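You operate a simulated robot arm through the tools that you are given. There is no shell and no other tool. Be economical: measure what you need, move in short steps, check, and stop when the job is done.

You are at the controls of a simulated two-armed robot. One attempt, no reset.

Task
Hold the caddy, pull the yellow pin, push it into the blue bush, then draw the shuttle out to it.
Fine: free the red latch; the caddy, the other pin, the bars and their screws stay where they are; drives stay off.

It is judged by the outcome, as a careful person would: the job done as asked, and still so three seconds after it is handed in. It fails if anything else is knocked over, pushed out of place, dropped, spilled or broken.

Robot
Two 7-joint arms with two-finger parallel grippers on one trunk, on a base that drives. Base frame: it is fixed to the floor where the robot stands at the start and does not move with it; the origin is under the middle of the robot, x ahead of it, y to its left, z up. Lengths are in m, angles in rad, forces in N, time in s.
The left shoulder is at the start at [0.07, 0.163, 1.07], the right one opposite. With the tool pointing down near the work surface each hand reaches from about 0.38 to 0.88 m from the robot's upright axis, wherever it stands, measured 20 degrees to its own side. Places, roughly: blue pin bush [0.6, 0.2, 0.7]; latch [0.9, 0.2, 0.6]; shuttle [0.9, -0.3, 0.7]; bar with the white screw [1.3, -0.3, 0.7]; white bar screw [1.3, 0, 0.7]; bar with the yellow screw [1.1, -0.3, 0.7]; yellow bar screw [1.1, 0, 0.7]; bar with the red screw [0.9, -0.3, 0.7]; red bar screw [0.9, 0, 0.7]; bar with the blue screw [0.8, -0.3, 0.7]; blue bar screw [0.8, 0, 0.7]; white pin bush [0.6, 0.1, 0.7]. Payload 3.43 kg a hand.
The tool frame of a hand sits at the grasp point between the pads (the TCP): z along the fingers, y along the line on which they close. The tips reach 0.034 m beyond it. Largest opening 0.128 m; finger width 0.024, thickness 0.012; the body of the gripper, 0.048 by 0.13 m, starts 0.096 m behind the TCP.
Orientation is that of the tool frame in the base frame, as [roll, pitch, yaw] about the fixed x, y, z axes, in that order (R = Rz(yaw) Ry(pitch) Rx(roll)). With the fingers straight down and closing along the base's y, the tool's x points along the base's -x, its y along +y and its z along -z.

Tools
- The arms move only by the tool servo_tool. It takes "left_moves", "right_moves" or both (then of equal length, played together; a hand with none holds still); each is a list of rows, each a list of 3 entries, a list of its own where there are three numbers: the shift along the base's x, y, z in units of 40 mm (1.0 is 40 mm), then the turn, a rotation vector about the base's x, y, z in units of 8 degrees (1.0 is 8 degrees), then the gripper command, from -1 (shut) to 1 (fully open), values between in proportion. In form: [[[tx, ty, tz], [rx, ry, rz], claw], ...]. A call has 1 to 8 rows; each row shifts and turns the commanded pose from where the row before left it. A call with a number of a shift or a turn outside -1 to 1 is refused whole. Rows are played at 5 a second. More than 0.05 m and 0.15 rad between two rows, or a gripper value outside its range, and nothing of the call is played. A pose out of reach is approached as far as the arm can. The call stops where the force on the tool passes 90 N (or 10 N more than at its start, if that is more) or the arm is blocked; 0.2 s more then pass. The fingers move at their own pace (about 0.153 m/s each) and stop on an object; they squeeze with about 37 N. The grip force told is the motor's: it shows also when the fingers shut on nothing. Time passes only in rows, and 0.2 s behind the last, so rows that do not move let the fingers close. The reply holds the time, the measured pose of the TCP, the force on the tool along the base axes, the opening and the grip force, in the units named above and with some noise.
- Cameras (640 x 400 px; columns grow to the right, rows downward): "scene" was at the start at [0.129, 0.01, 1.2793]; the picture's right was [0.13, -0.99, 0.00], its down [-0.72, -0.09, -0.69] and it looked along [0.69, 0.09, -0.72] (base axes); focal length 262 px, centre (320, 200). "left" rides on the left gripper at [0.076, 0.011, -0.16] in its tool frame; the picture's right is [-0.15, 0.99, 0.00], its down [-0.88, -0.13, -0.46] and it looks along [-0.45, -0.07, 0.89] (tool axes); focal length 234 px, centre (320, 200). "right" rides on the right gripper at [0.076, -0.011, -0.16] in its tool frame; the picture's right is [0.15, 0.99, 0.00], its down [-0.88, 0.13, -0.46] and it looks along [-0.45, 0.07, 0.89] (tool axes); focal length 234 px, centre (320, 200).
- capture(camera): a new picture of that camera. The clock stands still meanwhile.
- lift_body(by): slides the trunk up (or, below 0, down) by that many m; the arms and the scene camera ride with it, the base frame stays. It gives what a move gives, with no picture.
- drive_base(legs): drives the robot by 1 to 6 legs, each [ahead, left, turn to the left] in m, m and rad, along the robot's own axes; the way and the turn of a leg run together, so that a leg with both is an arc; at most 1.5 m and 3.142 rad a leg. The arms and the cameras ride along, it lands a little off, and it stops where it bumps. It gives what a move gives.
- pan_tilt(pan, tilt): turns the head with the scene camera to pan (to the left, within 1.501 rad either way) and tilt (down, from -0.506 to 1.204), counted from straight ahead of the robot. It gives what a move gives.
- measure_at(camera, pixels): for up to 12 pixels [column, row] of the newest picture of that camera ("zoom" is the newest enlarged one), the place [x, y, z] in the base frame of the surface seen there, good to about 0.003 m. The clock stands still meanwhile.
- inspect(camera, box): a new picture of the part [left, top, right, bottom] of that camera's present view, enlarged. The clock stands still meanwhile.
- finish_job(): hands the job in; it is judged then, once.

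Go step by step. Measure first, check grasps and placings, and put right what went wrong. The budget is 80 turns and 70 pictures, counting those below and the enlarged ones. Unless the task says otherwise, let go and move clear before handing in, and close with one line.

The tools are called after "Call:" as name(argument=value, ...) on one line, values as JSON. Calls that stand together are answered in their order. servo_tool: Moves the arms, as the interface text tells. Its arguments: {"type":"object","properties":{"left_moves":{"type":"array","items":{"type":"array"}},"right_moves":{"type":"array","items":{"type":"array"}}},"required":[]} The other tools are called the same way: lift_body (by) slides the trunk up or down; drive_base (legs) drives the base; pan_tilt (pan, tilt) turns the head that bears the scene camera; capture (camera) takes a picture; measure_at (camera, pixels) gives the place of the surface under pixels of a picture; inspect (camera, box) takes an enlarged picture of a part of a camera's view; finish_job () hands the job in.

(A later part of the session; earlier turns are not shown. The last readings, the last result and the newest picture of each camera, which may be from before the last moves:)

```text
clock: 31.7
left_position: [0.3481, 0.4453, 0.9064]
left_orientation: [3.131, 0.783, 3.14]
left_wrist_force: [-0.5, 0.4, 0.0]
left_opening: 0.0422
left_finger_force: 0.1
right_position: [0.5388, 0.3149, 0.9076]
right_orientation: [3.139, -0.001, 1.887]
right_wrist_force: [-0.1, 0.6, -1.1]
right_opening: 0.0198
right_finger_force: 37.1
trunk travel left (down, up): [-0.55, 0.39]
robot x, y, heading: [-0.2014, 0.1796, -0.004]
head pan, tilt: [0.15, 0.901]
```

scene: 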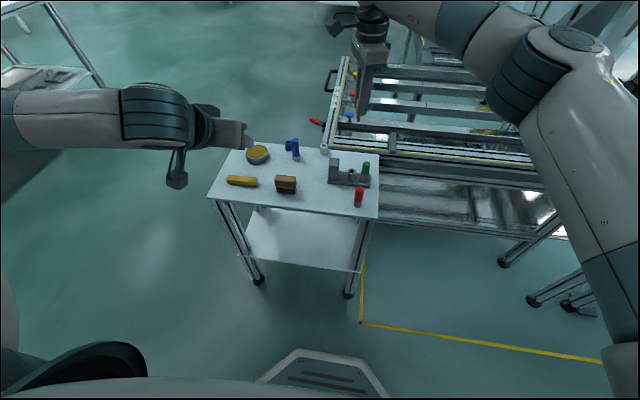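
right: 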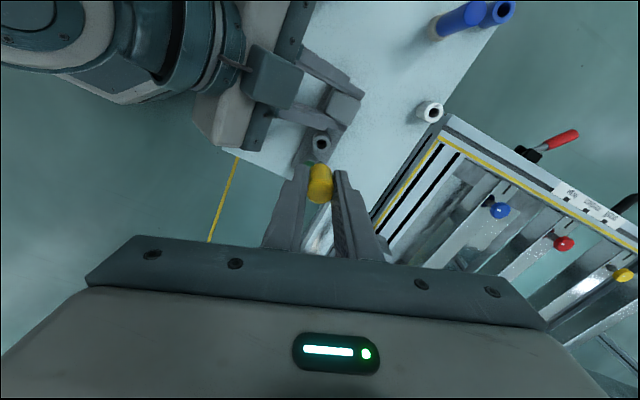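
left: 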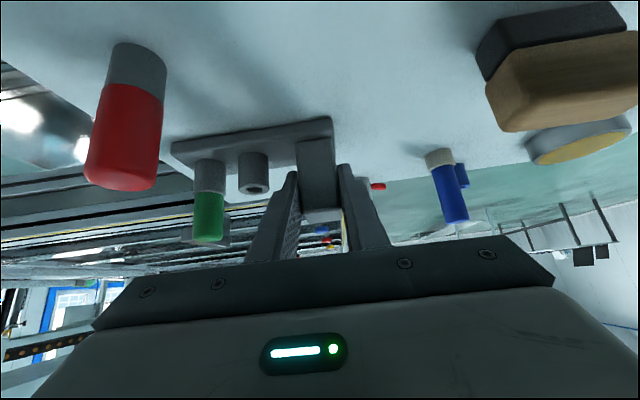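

Pin tip is 66 mm below the TCP, shank ~23 mm; bush centre ≈ (0.595, 0.221), rim 0.708. Moving above it at z 0.85.

Call:
servo_tool(right_moves=[[[0.35, -0.58, 0], [0, 0, 0], -1], [[0.35, -0.59, 0], [0, 0, 0], -1], [[0.35, -0.59, 0], [0, 0, 0], -1], [[0.35, -0.59, -0.4], [0, 0, 0], -1], [[0, 0, -0.5], [0, 0, 0], -1], [[0, 0, -0.5], [0, 0, 0], -1], [[0, 0, 0], [0, 0, 0], -1]])

Call:
inspect(camera="right", box=[240, 80, 440, 205])

Call:
capture(camera="scene")

```text
clock: 33.3
left_position: [0.3488, 0.4449, 0.9077]
left_orientation: [3.13, 0.782, 3.138]
left_wrist_force: [0.9, 0.1, -0.7]
left_opening: 0.0419
left_finger_force: 0.1
right_position: [0.5843, 0.2241, 0.8491]
right_orientation: [3.141, -0.001, 1.887]
right_wrist_force: [0.3, 0.1, -0.5]
right_opening: 0.0196
right_finger_force: 37.0
right hand out of reach, approached as far as the arm can: row 3
trunk travel left (down, up): [-0.55, 0.39]
robot x, y, heading: [-0.1991, 0.1845, 0.005]
head pan, tilt: [0.15, 0.901]
```

```text
3.20 times, centred on (340, 142) of right
```

zoom: 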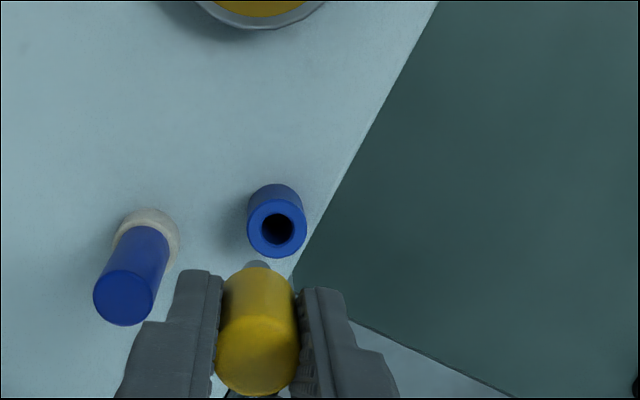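

```text
35 pictures are left
```

scene: 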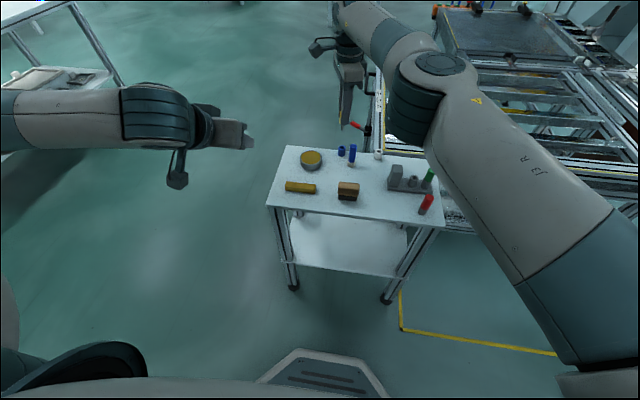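

Call:
measure_at(camera="zoom", pixels=[[252, 230], [302, 228], [277, 204], [279, 254], [258, 212], [297, 246], [259, 247], [296, 210], [258, 265]])

```text
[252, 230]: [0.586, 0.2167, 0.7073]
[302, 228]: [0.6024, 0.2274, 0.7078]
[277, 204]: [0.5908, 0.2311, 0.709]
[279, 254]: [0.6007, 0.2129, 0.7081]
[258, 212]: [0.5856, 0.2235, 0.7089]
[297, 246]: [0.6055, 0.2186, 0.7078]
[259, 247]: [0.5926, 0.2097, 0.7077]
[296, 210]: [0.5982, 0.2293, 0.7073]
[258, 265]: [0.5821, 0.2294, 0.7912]
```

Bush centre is (0.5952, 0.2212); the pin is coaxial with the TCP. Correct and descend to just above the rim.

Call:
servo_tool(right_moves=[[[0.28, -0.075, 0], [0, 0, 0], -1], [[0, 0, -0.5], [0, 0, 0], -1], [[0, 0, -0.5], [0, 0, 0], -1], [[0, 0, -0.5], [0, 0, 0], -1], [[0, 0, 0], [0, 0, 0], -1]])

Call:
inspect(camera="right", box=[270, 100, 390, 200])

Call:
inspect(camera="scene", box=[310, 110, 390, 170])

```text
clock: 34.5
left_position: [0.3478, 0.4447, 0.9065]
left_orientation: [3.128, 0.783, 3.139]
left_wrist_force: [-0.2, -0.4, -0.5]
left_opening: 0.0421
left_finger_force: 0.0
right_position: [0.5837, 0.2218, 0.7912]
right_orientation: [3.141, 0.001, 1.888]
right_wrist_force: [0.6, -0.3, -1.6]
right_opening: 0.0199
right_finger_force: 36.6
right hand out of reach, approached as far as the arm can: row 1
trunk travel left (down, up): [-0.55, 0.39]
robot x, y, heading: [-0.1974, 0.1837, -0.001]
head pan, tilt: [0.15, 0.901]
```

```text
4.00 times, centred on (330, 150) of right
```

zoom: 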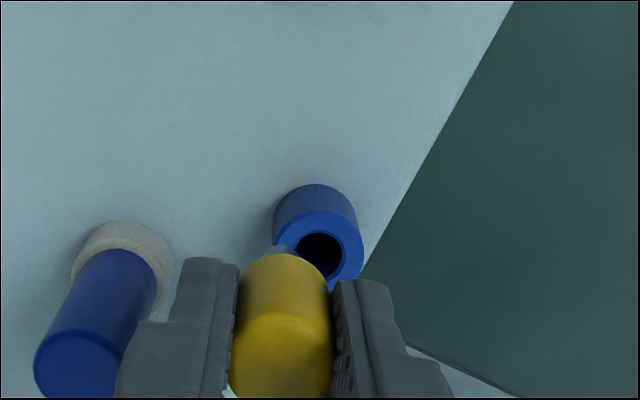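

```text
6.67 times, centred on (350, 140) of scene
```

zoom: 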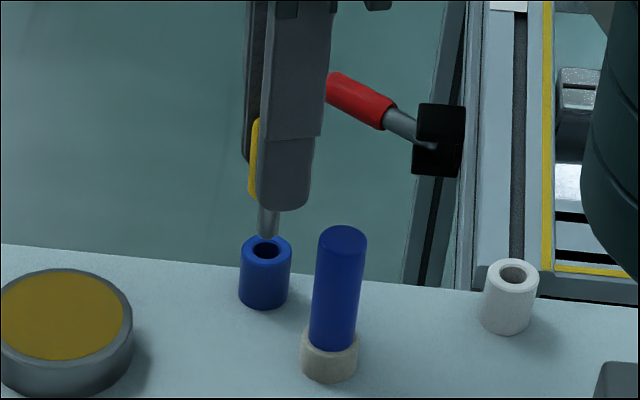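

Reach limit again (x stuck at 0.584). I'll raise a little, drive forward and left 0.08, then come back over the bush.

Call:
servo_tool(right_moves=[[[0, 0, 0.5], [0, 0, 0], -1], [[0, 0, 0.5], [0, 0, 0], -1]])

Call:
drive_base(legs=[[0.05, 0.1, 0]])

```text
clock: 35.1
left_position: [0.3476, 0.4447, 0.9077]
left_orientation: [3.129, 0.781, 3.138]
left_wrist_force: [-0.6, -0.3, 0.2]
left_opening: 0.0424
left_finger_force: 0.1
right_position: [0.5831, 0.2213, 0.8319]
right_orientation: [3.14, 0.0, 1.886]
right_wrist_force: [0.2, -0.3, -0.9]
right_opening: 0.0197
right_finger_force: 37.1
trunk travel left (down, up): [-0.55, 0.39]
robot x, y, heading: [-0.2007, 0.1806, 0.004]
head pan, tilt: [0.15, 0.901]
```

```text
clock: 36.3
left_position: [0.3977, 0.5466, 0.9071]
left_orientation: [3.128, 0.783, 3.139]
left_wrist_force: [0.2, 0.0, 0.2]
left_opening: 0.0423
left_finger_force: 0.1
right_position: [0.6336, 0.3207, 0.831]
right_orientation: [3.14, -0.001, 1.887]
right_wrist_force: [-0.4, -0.1, -0.8]
right_opening: 0.0196
right_finger_force: 37.2
trunk travel left (down, up): [-0.55, 0.39]
robot x, y, heading: [-0.1496, 0.2814, 0.004]
head pan, tilt: [0.15, 0.901]
```

Call:
servo_tool(right_moves=[[[-0.32, -0.83, 0], [0, 0, 0], -1], [[-0.32, -0.83, 0], [0, 0, 0], -1], [[-0.32, -0.83, 0], [0, 0, 0], -1], [[0, 0, -0.5], [0, 0, 0], -1], [[0, 0, -0.45], [0, 0, 0], -1], [[0, 0, 0], [0, 0, 0], -1]])

Call:
inspect(camera="right", box=[270, 100, 390, 200])

```text
clock: 37.7
left_position: [0.3975, 0.5458, 0.9069]
left_orientation: [3.13, 0.781, 3.138]
left_wrist_force: [0.0, 0.2, 0.4]
left_opening: 0.0423
left_finger_force: 0.1
right_position: [0.5956, 0.2205, 0.7934]
right_orientation: [3.141, 0.0, 1.886]
right_wrist_force: [-0.2, 0.1, 0.0]
right_opening: 0.0199
right_finger_force: 38.3
trunk travel left (down, up): [-0.55, 0.39]
robot x, y, heading: [-0.1512, 0.2795, 0.004]
head pan, tilt: [0.15, 0.901]
```

```text
4.00 times, centred on (330, 150) of right
```

zoom: 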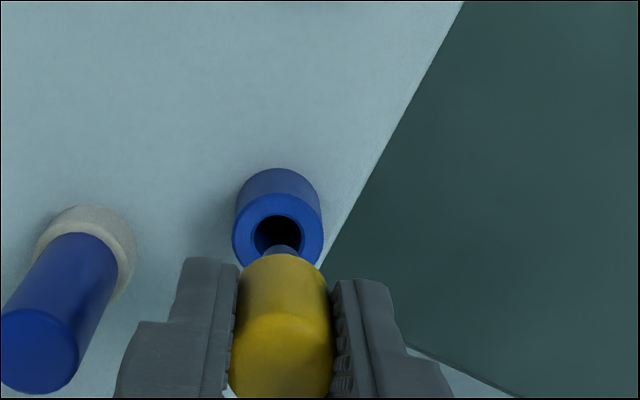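

The tip (px 279,250) lines up with the hole (px 278,235). Lowering in small steps.

Call:
servo_tool(right_moves=[[[0, 0, -0.25], [0, 0, 0], -1], [[0, 0, -0.2], [0, 0, 0], -1], [[0, 0, -0.15], [0, 0, 0], -1], [[0, 0, 0], [0, 0, 0], -1]])

Call:
inspect(camera="right", box=[270, 100, 390, 200])

Call:
inspect(camera="scene", box=[310, 90, 430, 180])

```text
clock: 38.7
left_position: [0.3975, 0.5451, 0.9075]
left_orientation: [3.128, 0.781, 3.138]
left_wrist_force: [-0.6, -0.1, 0.2]
left_opening: 0.0418
left_finger_force: 0.1
right_position: [0.5966, 0.2211, 0.7685]
right_orientation: [3.142, 0.0, 1.889]
right_wrist_force: [0.6, 0.1, 0.4]
right_opening: 0.0199
right_finger_force: 37.2
trunk travel left (down, up): [-0.55, 0.39]
robot x, y, heading: [-0.1512, 0.2785, 0.004]
head pan, tilt: [0.15, 0.901]
```

```text
4.00 times, centred on (330, 150) of right
```

zoom: 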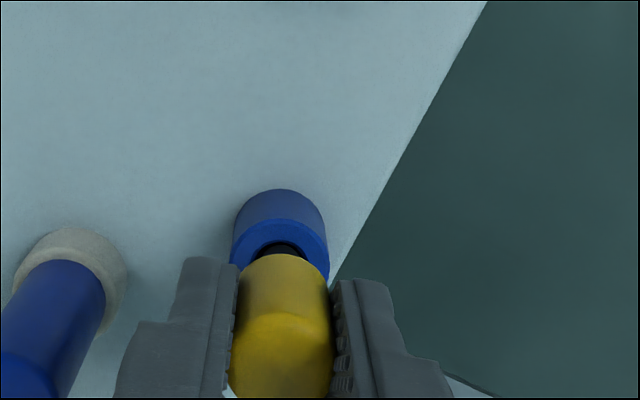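

```text
4.44 times, centred on (370, 135) of scene
```

zoom: 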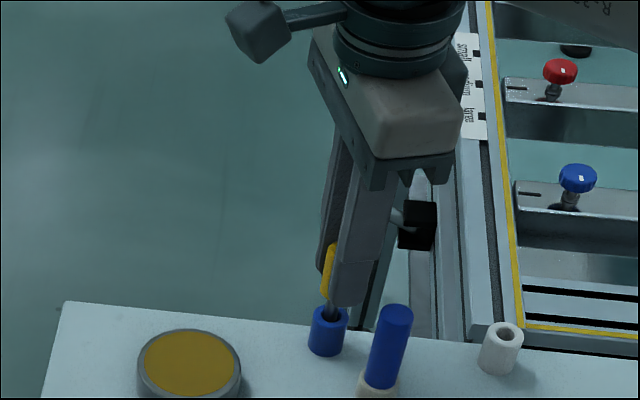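

The tip has entered without force; pushing down until it seats.

Call:
servo_tool(right_moves=[[[0, 0, -0.15], [0, 0, 0], -1], [[0, 0, -0.15], [0, 0, 0], -1], [[0, 0, -0.1], [0, 0, 0], -1], [[0, 0, -0.1], [0, 0, 0], -1], [[0, 0, 0], [0, 0, 0], -1]])

Call:
inspect(camera="right", box=[270, 100, 390, 200])

```text
clock: 39.9
left_position: [0.3967, 0.5454, 0.908]
left_orientation: [3.13, 0.781, 3.137]
left_wrist_force: [-0.6, -0.1, 0.0]
left_opening: 0.0422
left_finger_force: 0.1
right_position: [0.5949, 0.2198, 0.7491]
right_orientation: [-3.14, 0.0, 1.888]
right_wrist_force: [-0.4, -0.6, 2.1]
right_opening: 0.0195
right_finger_force: 37.1
trunk travel left (down, up): [-0.55, 0.39]
robot x, y, heading: [-0.1492, 0.2775, 0.002]
head pan, tilt: [0.15, 0.901]
```

```text
4.00 times, centred on (330, 150) of right
```

zoom: 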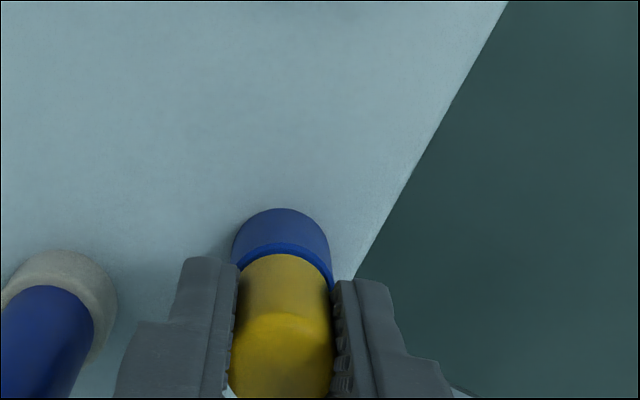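

Nearly seated; pressing a little further until force rises.

Call:
servo_tool(right_moves=[[[0, 0, -0.07], [0, 0, 0], -1], [[0, 0, -0.07], [0, 0, 0], -1], [[0, 0, 0], [0, 0, 0], -1]])

```text
clock: 40.7
left_position: [0.3966, 0.5455, 0.9088]
left_orientation: [3.13, 0.784, 3.136]
left_wrist_force: [0.2, 0.9, 0.1]
left_opening: 0.0427
left_finger_force: 0.0
right_position: [0.5946, 0.2218, 0.7469]
right_orientation: [3.137, -0.001, 1.885]
right_wrist_force: [4.5, -1.9, 23.1]
right_opening: 0.0199
right_finger_force: 37.0
trunk travel left (down, up): [-0.55, 0.39]
robot x, y, heading: [-0.1496, 0.2837, -0.001]
head pan, tilt: [0.15, 0.901]
```

Seated with 23 N. Releasing with a small opening and lifting clear.

Call:
servo_tool(right_moves=[[[0, 0, 0.03], [0, 0, 0], -1], [[0, 0, 0], [0, 0, 0], -0.44], [[0, 0, 0], [0, 0, 0], -0.44], [[0, 0, 0.4], [0, 0, 0], -0.44], [[0, 0, 0.7], [0, 0, 0], -0.44], [[0, 0, 0.8], [0, 0, 0], -0.44], [[0, 0, 0.8], [0, 0, 0], -0.44], [[0, 0, 0.5], [0, 0, 0], -0.44]])

Call:
inspect(camera="right", box=[240, 60, 440, 200])

Call:
capture(camera="scene")

```text
clock: 42.5
left_position: [0.3972, 0.5458, 0.9079]
left_orientation: [3.129, 0.783, 3.136]
left_wrist_force: [0.0, -0.7, 0.4]
left_opening: 0.042
left_finger_force: 0.1
right_position: [0.5959, 0.2223, 0.8733]
right_orientation: [-3.14, 0.001, 1.887]
right_wrist_force: [0.7, 0.1, -0.1]
right_opening: 0.0359
right_finger_force: 0.1
trunk travel left (down, up): [-0.55, 0.39]
robot x, y, heading: [-0.151, 0.2804, -0.002]
head pan, tilt: [0.15, 0.901]
```

```text
2.86 times, centred on (340, 130) of right
```

zoom: 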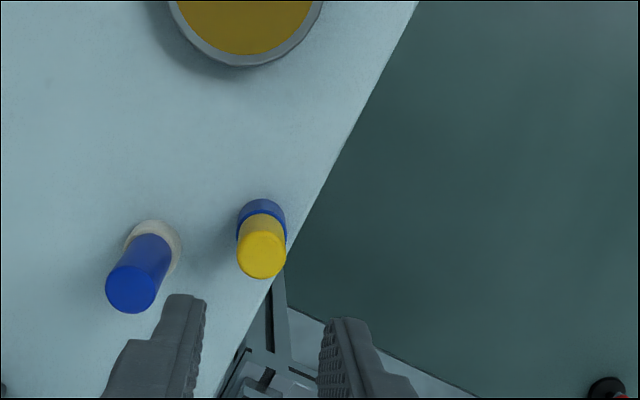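

```text
27 pictures are left
```

scene: 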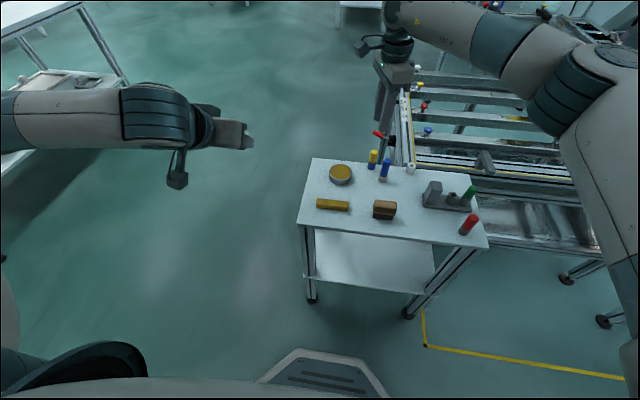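

The pin stands seated in the blue bush (px 260,240). Next: latch and handle, so I'll measure floor obstacles on the left to choose a driving place.

Call:
measure_at(camera="scene", pixels=[[125, 84], [85, 5], [20, 75], [60, 90], [378, 134], [391, 141], [418, 68], [374, 152], [488, 160], [340, 20], [320, 160], [300, 225]])

Call:
pan_tilt(pan=0.9, tilt=0.7)

Call:
capture(camera="scene")

```text
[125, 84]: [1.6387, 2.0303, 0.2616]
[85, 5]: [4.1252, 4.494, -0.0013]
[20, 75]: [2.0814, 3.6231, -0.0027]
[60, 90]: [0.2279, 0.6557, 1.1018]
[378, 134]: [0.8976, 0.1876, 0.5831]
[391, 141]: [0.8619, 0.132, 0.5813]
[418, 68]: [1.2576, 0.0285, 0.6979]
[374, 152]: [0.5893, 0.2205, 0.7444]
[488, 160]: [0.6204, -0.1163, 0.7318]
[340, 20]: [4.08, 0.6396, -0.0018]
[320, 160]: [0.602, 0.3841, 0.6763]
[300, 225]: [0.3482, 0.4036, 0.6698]
```

```text
clock: 43.6
left_position: [0.3981, 0.5446, 0.9062]
left_orientation: [3.128, 0.783, 3.138]
left_wrist_force: [-0.4, 0.2, 0.3]
left_opening: 0.0421
left_finger_force: 0.0
right_position: [0.5962, 0.2221, 0.8732]
right_orientation: [3.141, 0.0, 1.884]
right_wrist_force: [0.1, 0.1, 0.8]
right_opening: 0.0356
right_finger_force: 0.2
trunk travel left (down, up): [-0.55, 0.39]
robot x, y, heading: [-0.1552, 0.2792, -0.0]
head pan, tilt: [0.901, 0.7]
```

```text
26 pictures are left
```

scene: 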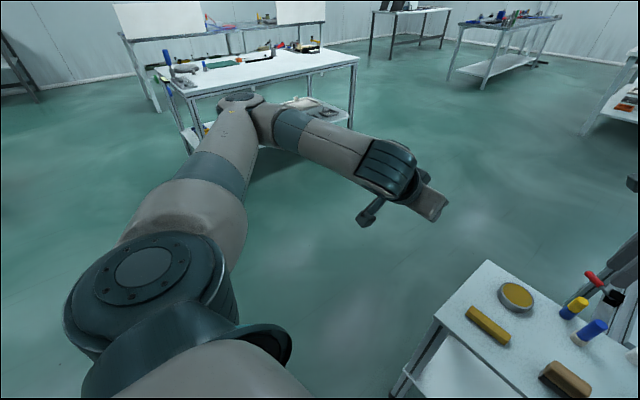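

The left side is open floor. I'll drive around the cart's left side and face the shuttle's handle side at about heading −60°.

Call:
drive_base(legs=[[0, 0.57, 0], [1.1, 0, 0], [0, 0, -1.05]])

Call:
pan_tilt(pan=-0.5, tilt=0.9)

Call:
capture(camera="scene")

```text
clock: 54.8
left_position: [1.4558, 0.5109, 0.9077]
left_orientation: [3.127, 0.782, 2.091]
left_wrist_force: [0.4, -0.4, 0.2]
left_opening: 0.042
left_finger_force: 0.1
right_position: [1.2751, 0.1777, 0.873]
right_orientation: [-3.141, 0.001, 0.841]
right_wrist_force: [0.8, 0.3, 0.2]
right_opening: 0.0358
right_finger_force: 0.1
trunk travel left (down, up): [-0.55, 0.39]
robot x, y, heading: [0.9547, 0.8535, -1.045]
head pan, tilt: [0.901, 0.7]
```

```text
clock: 56.3
left_position: [1.456, 0.5123, 0.9062]
left_orientation: [3.129, 0.783, 2.089]
left_wrist_force: [-0.7, -1.2, 0.2]
left_opening: 0.0421
left_finger_force: 0.1
right_position: [1.2757, 0.1776, 0.874]
right_orientation: [3.142, 0.0, 0.839]
right_wrist_force: [0.2, 0.2, 0.1]
right_opening: 0.0358
right_finger_force: 0.2
trunk travel left (down, up): [-0.55, 0.39]
robot x, y, heading: [0.9563, 0.8523, -1.045]
head pan, tilt: [-0.499, 0.901]
```

```text
25 pictures are left
```

scene: 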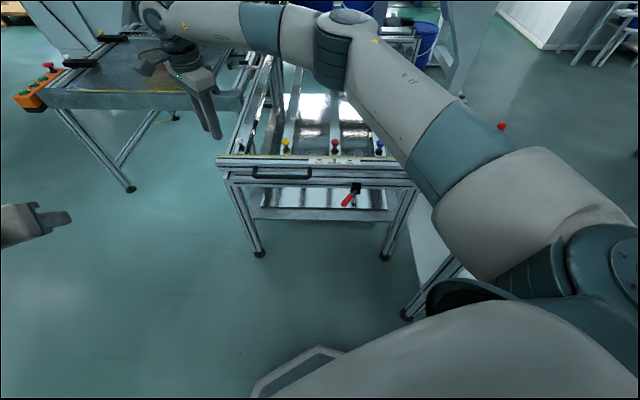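

Good view of the shuttle's end: handle at px (282,175), latch at px (350,195). Zooming on both.

Call:
inspect(camera="scene", box=[320, 170, 400, 220])

Call:
measure_at(camera="zoom", pixels=[[180, 290], [225, 230], [262, 185], [285, 140], [290, 110], [330, 120], [300, 150], [200, 262]])

Call:
inspect(camera="scene", box=[210, 130, 420, 240])

```text
8.00 times, centred on (360, 195) of scene
```

zoom: 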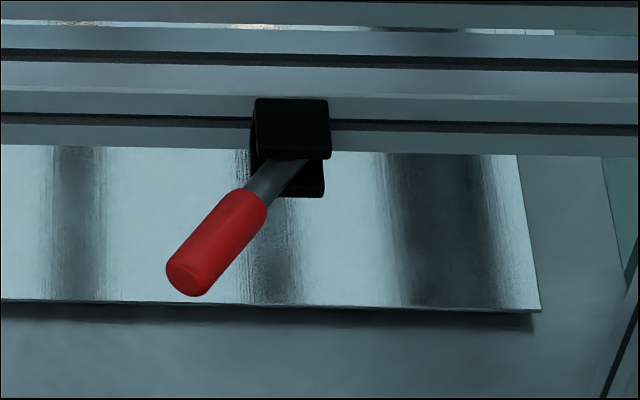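

```text
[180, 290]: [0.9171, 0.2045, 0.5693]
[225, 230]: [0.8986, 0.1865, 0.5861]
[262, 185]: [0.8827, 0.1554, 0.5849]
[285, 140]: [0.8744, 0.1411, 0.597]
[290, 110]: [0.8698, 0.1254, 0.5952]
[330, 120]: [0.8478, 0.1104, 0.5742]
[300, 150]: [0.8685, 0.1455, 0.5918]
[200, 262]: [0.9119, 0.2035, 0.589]
```

```text
3.05 times, centred on (315, 185) of scene
```

zoom: 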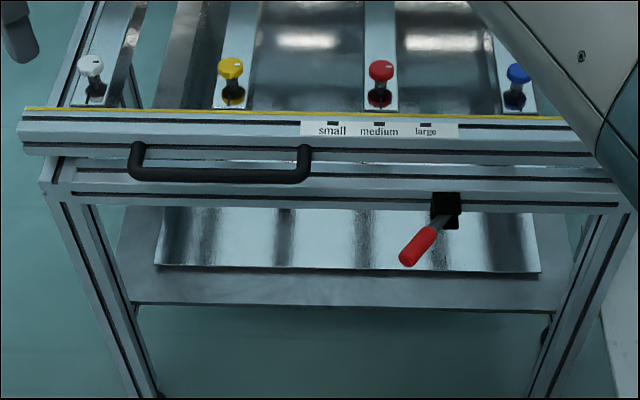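

The latch is on the fixed table rail, its lever horizontal and swinging about a vertical pivot near (0.866,0.135). I'll bring the closed right hand to the lever's +x side and test swinging it toward −x.

Call:
servo_tool(right_moves=[[[-1, 0.12, 0], [0, 0, 0.65], -1], [[-1, 0.12, 0], [0, 0, 0.65], -1], [[-1, 0.12, 0], [0, 0, 0.65], -1], [[-1, 0.12, 0], [0, 0, 0.65], -1], [[-1, 0.12, 0], [0, 0, 0.65], -1], [[-1, 0.12, 0], [0, 0, 0.65], -1], [[-1, 0.12, 0], [0, 0, 0.65], -1], [[-0.9, 0.12, 0], [0, 0, 0.65], -1]])

Call:
servo_tool(right_moves=[[[0, 0, -1], [0, 0, 0], -1], [[0, 0, -1], [0, 0, 0], -1], [[0, 0, -1], [0, 0, 0], -1], [[0, 0, -1], [0, 0, 0], -1]])

Call:
capture(camera="scene")

```text
clock: 58.1
left_position: [1.4548, 0.5117, 0.9075]
left_orientation: [3.126, 0.783, 2.089]
left_wrist_force: [0.1, 0.1, 0.1]
left_opening: 0.0421
left_finger_force: 0.1
right_position: [0.9591, 0.2159, 0.8726]
right_orientation: [3.141, 0.0, 1.568]
right_wrist_force: [0.6, 0.5, -0.3]
right_opening: 0.0003
right_finger_force: 32.8
trunk travel left (down, up): [-0.55, 0.39]
robot x, y, heading: [0.9506, 0.8536, -1.046]
head pan, tilt: [-0.499, 0.901]
```

```text
clock: 59.1
left_position: [1.4561, 0.5111, 0.9072]
left_orientation: [3.128, 0.782, 2.089]
left_wrist_force: [1.0, 0.3, 0.4]
left_opening: 0.042
left_finger_force: 0.0
right_position: [0.9588, 0.217, 0.712]
right_orientation: [-3.14, -0.003, 1.566]
right_wrist_force: [-0.4, 0.9, 0.0]
right_opening: 0.0
right_finger_force: 33.0
trunk travel left (down, up): [-0.55, 0.39]
robot x, y, heading: [0.9542, 0.8529, -1.042]
head pan, tilt: [-0.499, 0.901]
```

```text
22 pictures are left
```

scene: 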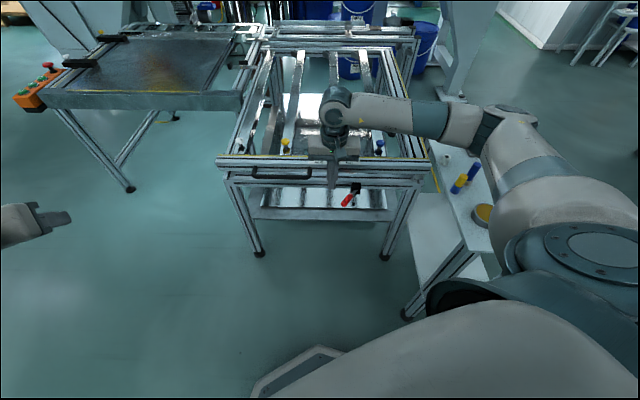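

Call:
servo_tool(right_moves=[[[0, -0.15, -0.7], [0, 0, 0], -1], [[0, -0.15, -0.7], [0, 0, 0], -1], [[0, -0.1, -0.7], [0, 0, 0], -1], [[0, 0, -0.7], [0, 0, 0], -1], [[-0.3, 0, 0], [0, 0, 0], -1], [[-0.3, 0, 0], [0, 0, 0], -1], [[-0.2, 0, 0], [0, 0, 0], -1]])

Call:
inspect(camera="scene", box=[300, 150, 400, 230])

```text
clock: 60.7
left_position: [1.4582, 0.5134, 0.9075]
left_orientation: [3.13, 0.78, 2.093]
left_wrist_force: [-0.6, -0.4, -0.2]
left_opening: 0.0421
left_finger_force: 0.1
right_position: [0.928, 0.2012, 0.6011]
right_orientation: [-3.14, -0.001, 1.563]
right_wrist_force: [3.9, 4.2, 1.6]
right_opening: 0.0001
right_finger_force: 32.9
trunk travel left (down, up): [-0.55, 0.39]
robot x, y, heading: [0.9572, 0.8523, -1.043]
head pan, tilt: [-0.499, 0.901]
```

```text
5.00 times, centred on (350, 190) of scene
```

zoom: 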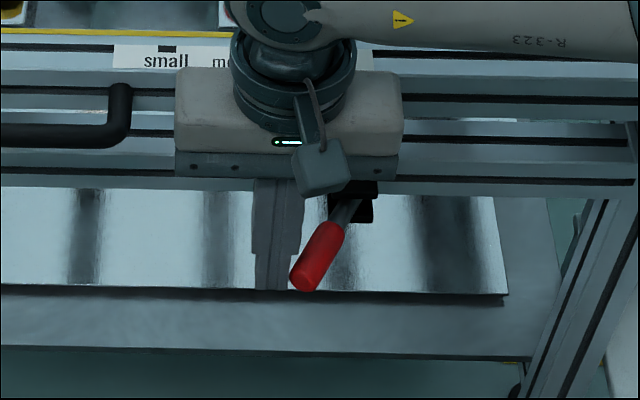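

The lever yields (it is steeper now) at only ~5 N. Continuing to push toward −x.

Call:
servo_tool(right_moves=[[[-0.3, 0, 0], [0, 0, 0], -1], [[-0.3, 0, 0], [0, 0, 0], -1], [[-0.3, 0, 0], [0, 0, 0], -1], [[-0.3, 0, 0], [0, 0, 0], -1]])

Call:
inspect(camera="scene", box=[300, 150, 400, 230])

```text
clock: 61.7
left_position: [1.4561, 0.5106, 0.9079]
left_orientation: [3.128, 0.783, 2.091]
left_wrist_force: [0.0, 0.3, -0.4]
left_opening: 0.0422
left_finger_force: 0.1
right_position: [0.8789, 0.1994, 0.6007]
right_orientation: [-3.141, -0.001, 1.566]
right_wrist_force: [1.7, 2.7, 0.1]
right_opening: 0.0002
right_finger_force: 33.0
trunk travel left (down, up): [-0.55, 0.39]
robot x, y, heading: [0.9535, 0.8514, -1.045]
head pan, tilt: [-0.499, 0.901]
```

```text
5.00 times, centred on (350, 190) of scene
```

zoom: 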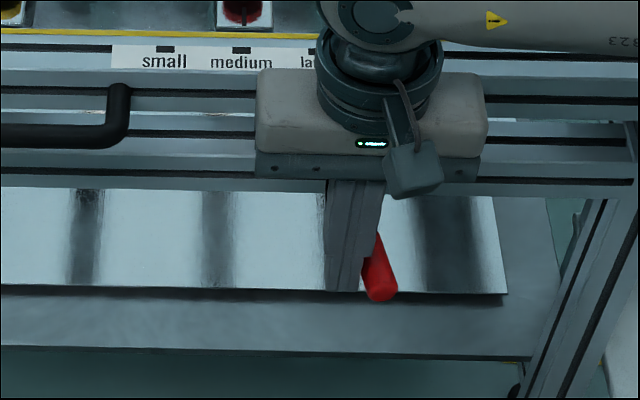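

Call:
servo_tool(right_moves=[[[-0.3, 0, 0], [0, 0, 0], -1], [[-0.3, -0.05, 0], [0, 0, 0], -1], [[-0.3, -0.1, 0], [0, 0, 0], -1], [[-0.3, -0.15, 0], [0, 0, 0], -1], [[-0.3, -0.15, 0], [0, 0, 0], -1]])

Call:
inspect(camera="scene", box=[300, 150, 400, 230])

```text
clock: 62.8
left_position: [1.4599, 0.5179, 0.909]
left_orientation: [3.127, 0.783, 2.094]
left_wrist_force: [-1.1, -0.3, 0.9]
left_opening: 0.0419
left_finger_force: 0.0
right_position: [0.8537, 0.1991, 0.6016]
right_orientation: [3.1, -0.019, 1.598]
right_wrist_force: [14.9, 8.0, 6.4]
right_opening: 0.0003
right_finger_force: 33.2
trunk travel left (down, up): [-0.55, 0.39]
robot x, y, heading: [0.9575, 0.8547, -1.039]
head pan, tilt: [-0.499, 0.901]
stopped in row 5 (right hand): the force on the tool passed its limit (the readings are from after the stop); the commanded pose is now the measured one
```

```text
5.00 times, centred on (350, 190) of scene
```

zoom: 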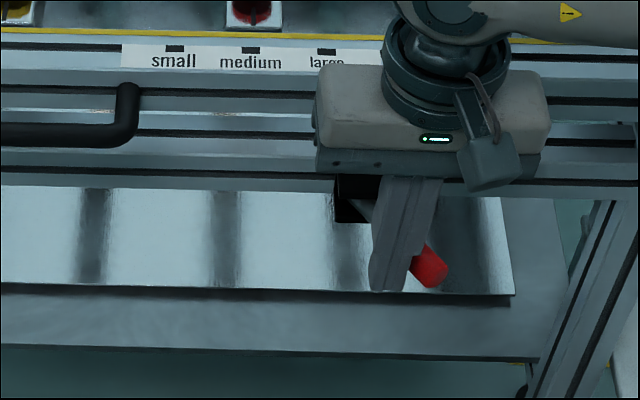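

The lever reached its far stop at px (430,270) — swung about 70°. I'll back off, lift the hand, and re-place the base (heading about −0.6) for the handle.

Call:
servo_tool(right_moves=[[[0.5, 0.1, 0], [0, 0, 0], -1], [[0.5, 0.1, 0], [0, 0, 0], -1], [[0, 0.2, 1], [0.2, 0, -0.2], -1], [[0, 0.2, 1], [0.1, 0, 0], -1], [[0, 0, 1], [0, 0, 0], -1], [[0, 0, 1], [0, 0, 0], -1], [[0, 0, 1], [0, 0, 0], -1], [[0, 0, 1], [0, 0, 0], -1]])

Call:
drive_base(legs=[[-0.07, 0.05, 0], [0, 0, 0.45]])

Call:
pan_tilt(pan=-0.8, tilt=0.85)

Call:
capture(camera="scene")

```text
clock: 64.6
left_position: [1.4611, 0.5162, 0.9073]
left_orientation: [3.13, 0.782, 2.095]
left_wrist_force: [-0.3, -0.9, 0.2]
left_opening: 0.0422
left_finger_force: 0.0
right_position: [0.8898, 0.2212, 0.8393]
right_orientation: [3.11, -0.06, 1.563]
right_wrist_force: [-0.4, -0.4, 0.0]
right_opening: 0.0
right_finger_force: 33.1
trunk travel left (down, up): [-0.55, 0.39]
robot x, y, heading: [0.9522, 0.8546, -1.045]
head pan, tilt: [-0.499, 0.901]
```

```text
clock: 67.0
left_position: [1.5645, 0.8513, 0.907]
left_orientation: [3.13, 0.78, 2.541]
left_wrist_force: [0.9, -0.5, 0.1]
left_opening: 0.0421
left_finger_force: 0.0
right_position: [1.1775, 0.34, 0.839]
right_orientation: [3.106, -0.061, 2.009]
right_wrist_force: [0.0, -0.1, 0.0]
right_opening: 0.0
right_finger_force: 33.0
trunk travel left (down, up): [-0.55, 0.39]
robot x, y, heading: [0.9651, 0.9391, -0.595]
head pan, tilt: [-0.499, 0.901]
```

```text
clock: 67.8
left_position: [1.5635, 0.8514, 0.9082]
left_orientation: [3.128, 0.782, 2.542]
left_wrist_force: [-0.6, 0.0, 0.5]
left_opening: 0.0421
left_finger_force: 0.2
right_position: [1.1772, 0.3412, 0.8395]
right_orientation: [3.109, -0.06, 2.009]
right_wrist_force: [0.1, 0.4, 0.3]
right_opening: 0.0
right_finger_force: 33.3
trunk travel left (down, up): [-0.55, 0.39]
robot x, y, heading: [0.9641, 0.9433, -0.596]
head pan, tilt: [-0.799, 0.85]
```

```text
18 pictures are left
```

scene: 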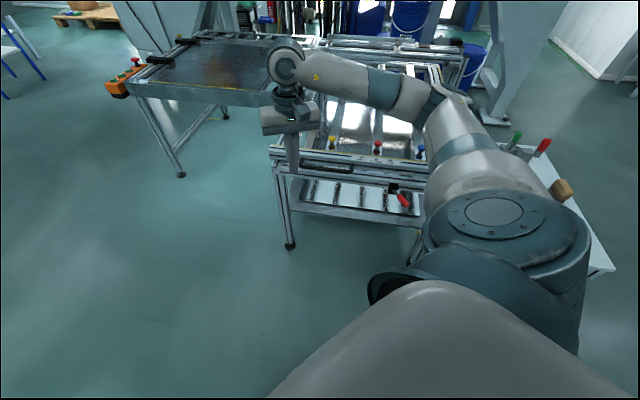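

Call:
inspect(camera="scene", box=[260, 140, 420, 220])

Call:
measure_at(camera="zoom", pixels=[[200, 108], [240, 114], [280, 120], [350, 130], [364, 124], [240, 106], [240, 90], [560, 245], [580, 260], [530, 195], [430, 110]])

```text
4.00 times, centred on (340, 180) of scene
```

zoom: 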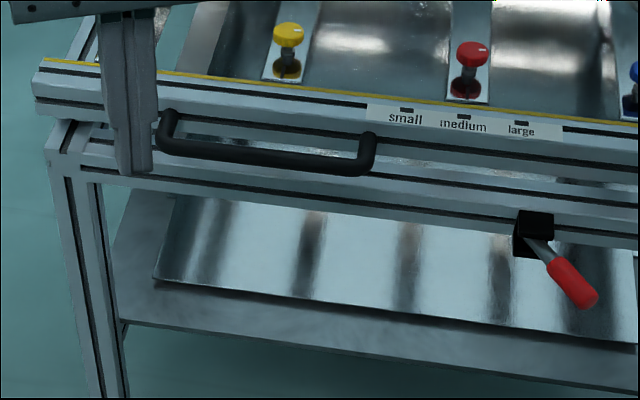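

```text
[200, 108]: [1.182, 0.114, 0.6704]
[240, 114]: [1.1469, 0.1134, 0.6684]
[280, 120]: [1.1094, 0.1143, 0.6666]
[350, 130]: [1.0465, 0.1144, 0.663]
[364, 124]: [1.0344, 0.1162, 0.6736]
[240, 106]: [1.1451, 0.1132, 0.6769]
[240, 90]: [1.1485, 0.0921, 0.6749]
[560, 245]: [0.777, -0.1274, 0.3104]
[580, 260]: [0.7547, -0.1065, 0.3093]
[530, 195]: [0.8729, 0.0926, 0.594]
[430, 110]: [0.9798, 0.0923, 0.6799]
```

Call:
measure_at(camera="zoom", pixels=[[210, 147], [250, 153], [290, 159], [330, 164], [290, 152], [290, 165], [368, 145], [165, 130], [575, 280], [545, 250], [535, 228], [290, 172]])

```text
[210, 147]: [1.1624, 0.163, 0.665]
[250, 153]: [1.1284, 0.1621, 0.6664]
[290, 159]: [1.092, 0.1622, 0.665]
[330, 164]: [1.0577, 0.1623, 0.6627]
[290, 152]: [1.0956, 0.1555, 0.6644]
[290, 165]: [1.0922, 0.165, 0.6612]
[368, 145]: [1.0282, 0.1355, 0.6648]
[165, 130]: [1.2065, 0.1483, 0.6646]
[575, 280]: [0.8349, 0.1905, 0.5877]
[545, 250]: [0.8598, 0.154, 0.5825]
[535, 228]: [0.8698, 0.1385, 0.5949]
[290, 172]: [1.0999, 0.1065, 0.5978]
```

The bar is centred at y≈0.157, z≈0.662, with a 36 mm gap to the face. I'll square up the right hand (closing along y) above it.

Call:
servo_tool(right_moves=[[[-0.24, -0.58, 0], [-0.49, 0, 0.5], -0.28], [[-0.24, -0.58, 0], [0, 0, 1], -0.28], [[-0.24, -0.58, 0], [0, 0, 1], -0.28], [[-0.24, -0.58, 0], [0, 0, 1], -0.28], [[-0.24, -0.58, -0.3], [0, 0, 1], -0.28], [[-0.24, -0.58, -0.3], [0, 0, 1], -0.28], [[-0.24, -0.58, -0.3], [0, 0, 1], -0.28], [[-0.24, -0.54, -0.3], [0, 0, 1], -0.28]])

Call:
servo_tool(right_moves=[[[0, 0, 0], [0, 0, 0.6], -0.28], [[0, 0, 0], [0, 0, 0], -0.28]])

Call:
capture(camera="right")

```text
clock: 69.6
left_position: [1.5635, 0.8517, 0.9068]
left_orientation: [3.128, 0.782, 2.543]
left_wrist_force: [0.2, 0.2, 0.6]
left_opening: 0.0421
left_finger_force: 0.0
right_position: [1.1201, 0.2257, 0.8037]
right_orientation: [-3.121, 0.011, 2.951]
right_wrist_force: [-0.1, 0.0, 1.7]
right_opening: 0.0461
right_finger_force: 0.1
right hand out of reach, approached as far as the arm can: row 7, 8
trunk travel left (down, up): [-0.55, 0.39]
robot x, y, heading: [0.9652, 0.9411, -0.589]
head pan, tilt: [-0.799, 0.85]
```

```text
clock: 70.2
left_position: [1.5638, 0.8514, 0.9068]
left_orientation: [3.128, 0.781, 2.542]
left_wrist_force: [-0.1, 0.3, -0.1]
left_opening: 0.0424
left_finger_force: 0.0
right_position: [1.1182, 0.2261, 0.8025]
right_orientation: [-3.122, 0.004, 2.95]
right_wrist_force: [-0.1, 0.0, 0.5]
right_opening: 0.0459
right_finger_force: 0.1
right hand out of reach, approached as far as the arm can: row 1
trunk travel left (down, up): [-0.55, 0.39]
robot x, y, heading: [0.9626, 0.9367, -0.589]
head pan, tilt: [-0.799, 0.85]
```

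```text
16 pictures are left
```

right: 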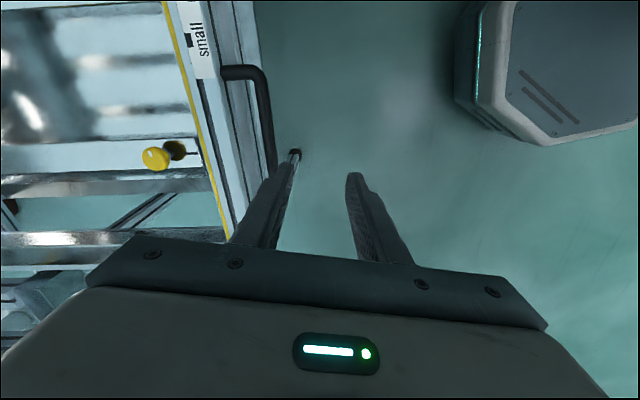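

Reach limit again, so I'll drive the base ~0.11 m nearer the handle.

Call:
drive_base(legs=[[0.014, -0.111, 0]])

Call:
servo_tool(right_moves=[[[0.4, 0.35, 0], [0, 0, 0.5], -0.28], [[0.4, 0.35, 0], [0, 0, 0.5], -0.28], [[0, 0, 0], [-0.15, 0, 0.4], -0.28], [[0, 0, 0], [0, 0, 0], -0.28]])

```text
clock: 71.4
left_position: [1.5145, 0.751, 0.9071]
left_orientation: [3.126, 0.781, 2.54]
left_wrist_force: [0.0, 0.0, 0.2]
left_opening: 0.042
left_finger_force: 0.1
right_position: [1.0687, 0.1264, 0.8028]
right_orientation: [-3.121, 0.005, 2.95]
right_wrist_force: [-0.8, 0.6, -0.1]
right_opening: 0.0464
right_finger_force: 0.1
trunk travel left (down, up): [-0.55, 0.39]
robot x, y, heading: [0.9103, 0.8401, -0.599]
head pan, tilt: [-0.799, 0.85]
```

```text
clock: 72.4
left_position: [1.5145, 0.7525, 0.9077]
left_orientation: [3.128, 0.782, 2.541]
left_wrist_force: [0.2, 0.6, -0.2]
left_opening: 0.0424
left_finger_force: 0.0
right_position: [1.0872, 0.1559, 0.7951]
right_orientation: [-3.118, 0.002, 3.054]
right_wrist_force: [-0.2, -0.2, -0.3]
right_opening: 0.0463
right_finger_force: 0.1
right hand out of reach, approached as far as the arm can: row 1, 2, 3
trunk travel left (down, up): [-0.55, 0.39]
robot x, y, heading: [0.9142, 0.8433, -0.591]
head pan, tilt: [-0.799, 0.85]
```

Good enough (5° off square). Descend onto the bar, then close.

Call:
servo_tool(right_moves=[[[0, 0.03, -0.6], [0, 0, 0], -0.28], [[0, 0, -0.6], [0, 0, 0], -0.28], [[0, 0, -0.6], [0, 0, 0], -0.28], [[0, 0, -0.6], [0, 0, 0], -0.28], [[0, 0, -0.6], [0, 0, 0], -0.28], [[0, 0, 0], [0, 0, 0], -0.28]])

Call:
capture(camera="right")

```text
clock: 73.8
left_position: [1.5136, 0.7539, 0.9065]
left_orientation: [3.129, 0.782, 2.54]
left_wrist_force: [0.0, 0.1, 0.2]
left_opening: 0.0422
left_finger_force: 0.1
right_position: [1.0882, 0.156, 0.674]
right_orientation: [-3.118, 0.003, 3.053]
right_wrist_force: [0.7, 0.6, 0.4]
right_opening: 0.046
right_finger_force: 0.1
trunk travel left (down, up): [-0.55, 0.39]
robot x, y, heading: [0.9124, 0.8436, -0.593]
head pan, tilt: [-0.799, 0.85]
```

```text
15 pictures are left
```

right: 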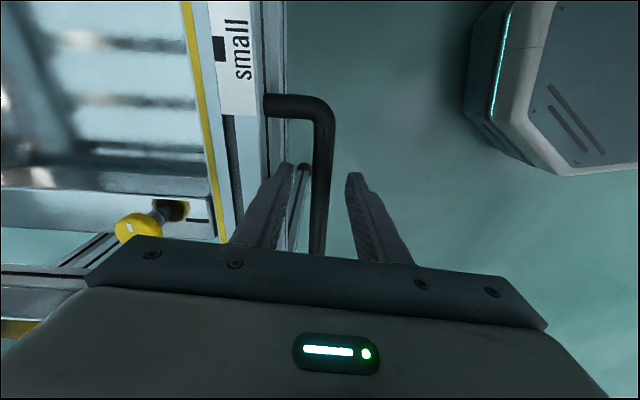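

The bar (px 320,210) is between the fingers. Close, then a short test pull in +y.

Call:
servo_tool(right_moves=[[[0, 0, -0.1], [0, 0, 0], -1], [[0, 0, 0], [0, 0, 0], -1], [[0, 0, 0], [0, 0, 0], -1]])

Call:
servo_tool(right_moves=[[[0, 0.1, 0], [0, 0, 0], -1], [[0, 0.15, 0], [0, 0, 0], -1], [[0, 0.25, 0], [0, 0, 0], -1], [[0, 0.25, 0], [0, 0, 0], -1]])

```text
clock: 74.6
left_position: [1.5143, 0.7545, 0.9083]
left_orientation: [3.13, 0.784, 2.544]
left_wrist_force: [-0.7, 0.1, -0.1]
left_opening: 0.0422
left_finger_force: 0.1
right_position: [1.089, 0.1569, 0.6743]
right_orientation: [-3.112, 0.007, 3.054]
right_wrist_force: [-1.4, -6.3, 24.6]
right_opening: 0.0177
right_finger_force: 44.8
trunk travel left (down, up): [-0.55, 0.39]
robot x, y, heading: [0.9111, 0.8393, -0.591]
head pan, tilt: [-0.799, 0.85]
```

```text
clock: 75.6
left_position: [1.5127, 0.7554, 0.9084]
left_orientation: [3.13, 0.782, 2.546]
left_wrist_force: [-0.3, 0.1, -0.4]
left_opening: 0.0421
left_finger_force: 0.1
right_position: [1.0885, 0.191, 0.6731]
right_orientation: [-3.116, 0.008, 3.055]
right_wrist_force: [0.3, 1.1, 32.7]
right_opening: 0.0178
right_finger_force: 45.4
trunk travel left (down, up): [-0.55, 0.39]
robot x, y, heading: [0.9134, 0.8425, -0.591]
head pan, tilt: [-0.799, 0.85]
```

The hand moved 34 mm with little pull force; z force 33 N means I'm pressing down slightly. I'll relieve 4 mm upward and check that the shuttle is following.

Call:
servo_tool(right_moves=[[[0, 0, 0.1], [0, 0, 0], -1], [[0, 0.25, 0], [0, 0, 0], -1], [[0, 0.25, 0], [0, 0, 0], -1], [[0, 0.25, 0], [0, 0, 0], -1]])

Call:
pan_tilt(pan=-1.0, tilt=0.85)

Call:
capture(camera="scene")

```text
clock: 76.6
left_position: [1.5154, 0.7524, 0.905]
left_orientation: [3.129, 0.78, 2.543]
left_wrist_force: [-0.3, 0.4, -0.6]
left_opening: 0.0423
left_finger_force: 0.1
right_position: [1.0889, 0.2188, 0.6719]
right_orientation: [-3.12, 0.002, 3.054]
right_wrist_force: [12.8, -0.9, -2.7]
right_opening: 0.0178
right_finger_force: 44.7
trunk travel left (down, up): [-0.55, 0.39]
robot x, y, heading: [0.9127, 0.8438, -0.594]
head pan, tilt: [-0.799, 0.85]
```

```text
clock: 77.3
left_position: [1.5153, 0.7529, 0.907]
left_orientation: [3.128, 0.781, 2.544]
left_wrist_force: [0.8, 0.1, 0.3]
left_opening: 0.0423
left_finger_force: 0.1
right_position: [1.0891, 0.2177, 0.6727]
right_orientation: [-3.12, 0.001, 3.055]
right_wrist_force: [14.1, 7.3, -10.8]
right_opening: 0.0177
right_finger_force: 45.1
trunk travel left (down, up): [-0.55, 0.39]
robot x, y, heading: [0.9101, 0.8445, -0.593]
head pan, tilt: [-1.0, 0.85]
```

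```text
14 pictures are left
```

scene: 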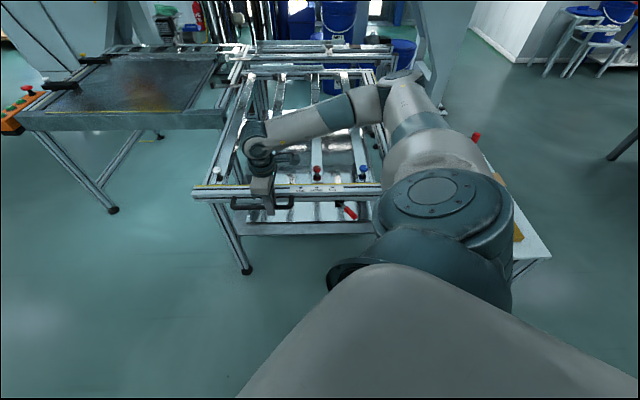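

The shuttle follows (its end now overhangs the table). About 0.25 m remains; continuing to pull.

Call:
servo_tool(right_moves=[[[0.05, 0.3, -0.03], [0, 0, 0], -1], [[0.05, 0.3, 0], [0, 0, 0], -1], [[0, 0.3, 0], [0, 0, 0], -1], [[0, 0.3, 0], [0, 0, 0], -1], [[0, 0.3, 0], [0, 0, 0], -1], [[0, 0.3, 0], [0, 0, 0], -1], [[0, 0.3, 0], [0, 0, 0], -1], [[0, 0.3, 0], [0, 0, 0], -1]])

```text
clock: 79.1
left_position: [1.5115, 0.7534, 0.9084]
left_orientation: [3.128, 0.783, 2.541]
left_wrist_force: [-0.3, -0.1, 0.4]
left_opening: 0.0422
left_finger_force: 0.0
right_position: [1.09, 0.3162, 0.6728]
right_orientation: [-3.122, 0.001, 3.054]
right_wrist_force: [-28.6, 2.8, 6.3]
right_opening: 0.0177
right_finger_force: 44.8
trunk travel left (down, up): [-0.55, 0.39]
robot x, y, heading: [0.9105, 0.8401, -0.597]
head pan, tilt: [-1.0, 0.85]
```

Call:
servo_tool(right_moves=[[[-0.07, 0.3, 0], [0, 0, 0], -1], [[0, 0.3, 0], [0, 0, 0], -1], [[0, 0.3, 0], [0, 0, 0], -1], [[0, 0.3, 0], [0, 0, 0], -1], [[0, 0.3, 0], [0, 0, 0], -1], [[0, 0.3, 0], [0, 0, 0], -1], [[0, 0.3, 0], [0, 0, 0], -1], [[0, 0.3, 0], [0, 0, 0], -1]])

Call:
pan_tilt(pan=-1.4, tilt=0.9)

Call:
capture(camera="scene")

```text
clock: 80.9
left_position: [1.5144, 0.7525, 0.906]
left_orientation: [3.128, 0.78, 2.542]
left_wrist_force: [-0.6, -0.3, -0.9]
left_opening: 0.0423
left_finger_force: 0.0
right_position: [1.0901, 0.411, 0.6723]
right_orientation: [-3.121, 0.003, 3.055]
right_wrist_force: [-8.4, 0.1, -2.9]
right_opening: 0.0178
right_finger_force: 45.2
trunk travel left (down, up): [-0.55, 0.39]
robot x, y, heading: [0.9134, 0.839, -0.592]
head pan, tilt: [-1.0, 0.85]
```

```text
clock: 81.8
left_position: [1.5132, 0.7527, 0.9078]
left_orientation: [3.128, 0.783, 2.541]
left_wrist_force: [-0.5, -0.6, 0.5]
left_opening: 0.0422
left_finger_force: 0.0
right_position: [1.0891, 0.4093, 0.6729]
right_orientation: [-3.118, 0.005, 3.051]
right_wrist_force: [-7.5, 7.7, -8.8]
right_opening: 0.0179
right_finger_force: 44.8
trunk travel left (down, up): [-0.55, 0.39]
robot x, y, heading: [0.9068, 0.8422, -0.598]
head pan, tilt: [-1.4, 0.901]
```

```text
13 pictures are left
```

scene: 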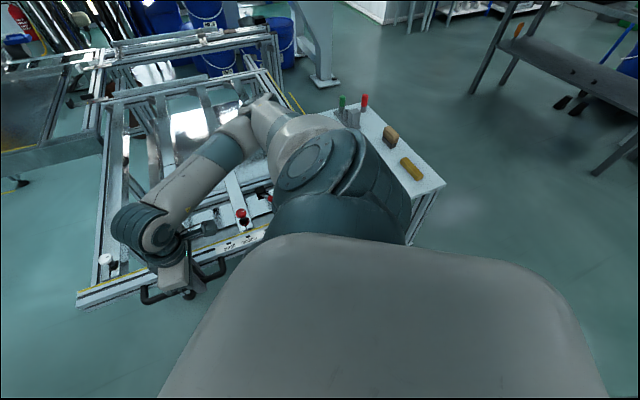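

The pin is hidden behind the shoulder; expected contact is at hand y≈0.475. I'll go on slowly and watch the force.

Call:
servo_tool(right_moves=[[[0, 0.15, 0], [0, 0, 0], -1], [[0, 0.15, 0], [0, 0, 0], -1], [[0, 0.15, 0], [0, 0, 0], -1], [[0, 0.15, 0], [0, 0, 0], -1], [[0, 0.15, 0], [0, 0, 0], -1], [[0, 0.15, 0], [0, 0, 0], -1], [[0, 0.15, 0], [0, 0, 0], -1], [[0, 0.1, 0], [0, 0, 0], -1]])

Call:
servo_tool(right_moves=[[[0, 0.06, 0], [0, 0, 0], -1], [[0, 0.06, 0], [0, 0, 0], -1], [[0, 0, 0], [0, 0, 0], -1]])

```text
clock: 83.6
left_position: [1.5137, 0.753, 0.9072]
left_orientation: [3.125, 0.782, 2.542]
left_wrist_force: [0.2, -0.9, 0.9]
left_opening: 0.0423
left_finger_force: 0.0
right_position: [1.0887, 0.4563, 0.6724]
right_orientation: [-3.121, 0.003, 3.053]
right_wrist_force: [-6.5, -4.3, 5.1]
right_opening: 0.0178
right_finger_force: 45.0
trunk travel left (down, up): [-0.55, 0.39]
robot x, y, heading: [0.9142, 0.8406, -0.594]
head pan, tilt: [-1.4, 0.901]
```

```text
clock: 84.4
left_position: [1.5131, 0.7541, 0.9082]
left_orientation: [3.128, 0.783, 2.541]
left_wrist_force: [-0.4, -0.2, -0.2]
left_opening: 0.0423
left_finger_force: 0.0
right_position: [1.0887, 0.4606, 0.6727]
right_orientation: [-3.119, 0.003, 3.054]
right_wrist_force: [-6.7, -4.0, 4.6]
right_opening: 0.0177
right_finger_force: 44.6
trunk travel left (down, up): [-0.55, 0.39]
robot x, y, heading: [0.9096, 0.8404, -0.598]
head pan, tilt: [-1.4, 0.901]
```

Call:
servo_tool(right_moves=[[[0, 0.07, 0], [0, 0, 0], -1], [[0, 0.07, 0], [0, 0, 0], -1], [[0, 0, 0], [0, 0, 0], -1]])

Call:
servo_tool(right_moves=[[[0, 0.07, 0], [0, 0, 0], -1], [[0, 0.07, 0], [0, 0, 0], -1], [[0, 0, 0], [0, 0, 0], -1]])

```text
clock: 85.2
left_position: [1.5151, 0.7522, 0.9081]
left_orientation: [3.125, 0.783, 2.54]
left_wrist_force: [-0.2, -0.1, 0.5]
left_opening: 0.042
left_finger_force: 0.1
right_position: [1.0889, 0.4659, 0.674]
right_orientation: [-3.117, 0.004, 3.051]
right_wrist_force: [-3.5, -4.5, 6.4]
right_opening: 0.0179
right_finger_force: 45.1
trunk travel left (down, up): [-0.55, 0.39]
robot x, y, heading: [0.9115, 0.8438, -0.59]
head pan, tilt: [-1.4, 0.901]
```

```text
clock: 86.0
left_position: [1.5145, 0.7529, 0.9068]
left_orientation: [3.128, 0.782, 2.541]
left_wrist_force: [1.2, -0.5, 0.0]
left_opening: 0.0423
left_finger_force: 0.0
right_position: [1.0891, 0.4731, 0.6727]
right_orientation: [-3.119, 0.004, 3.053]
right_wrist_force: [-3.2, -4.0, 3.1]
right_opening: 0.0178
right_finger_force: 45.4
trunk travel left (down, up): [-0.55, 0.39]
robot x, y, heading: [0.9114, 0.8407, -0.592]
head pan, tilt: [-1.4, 0.901]
```

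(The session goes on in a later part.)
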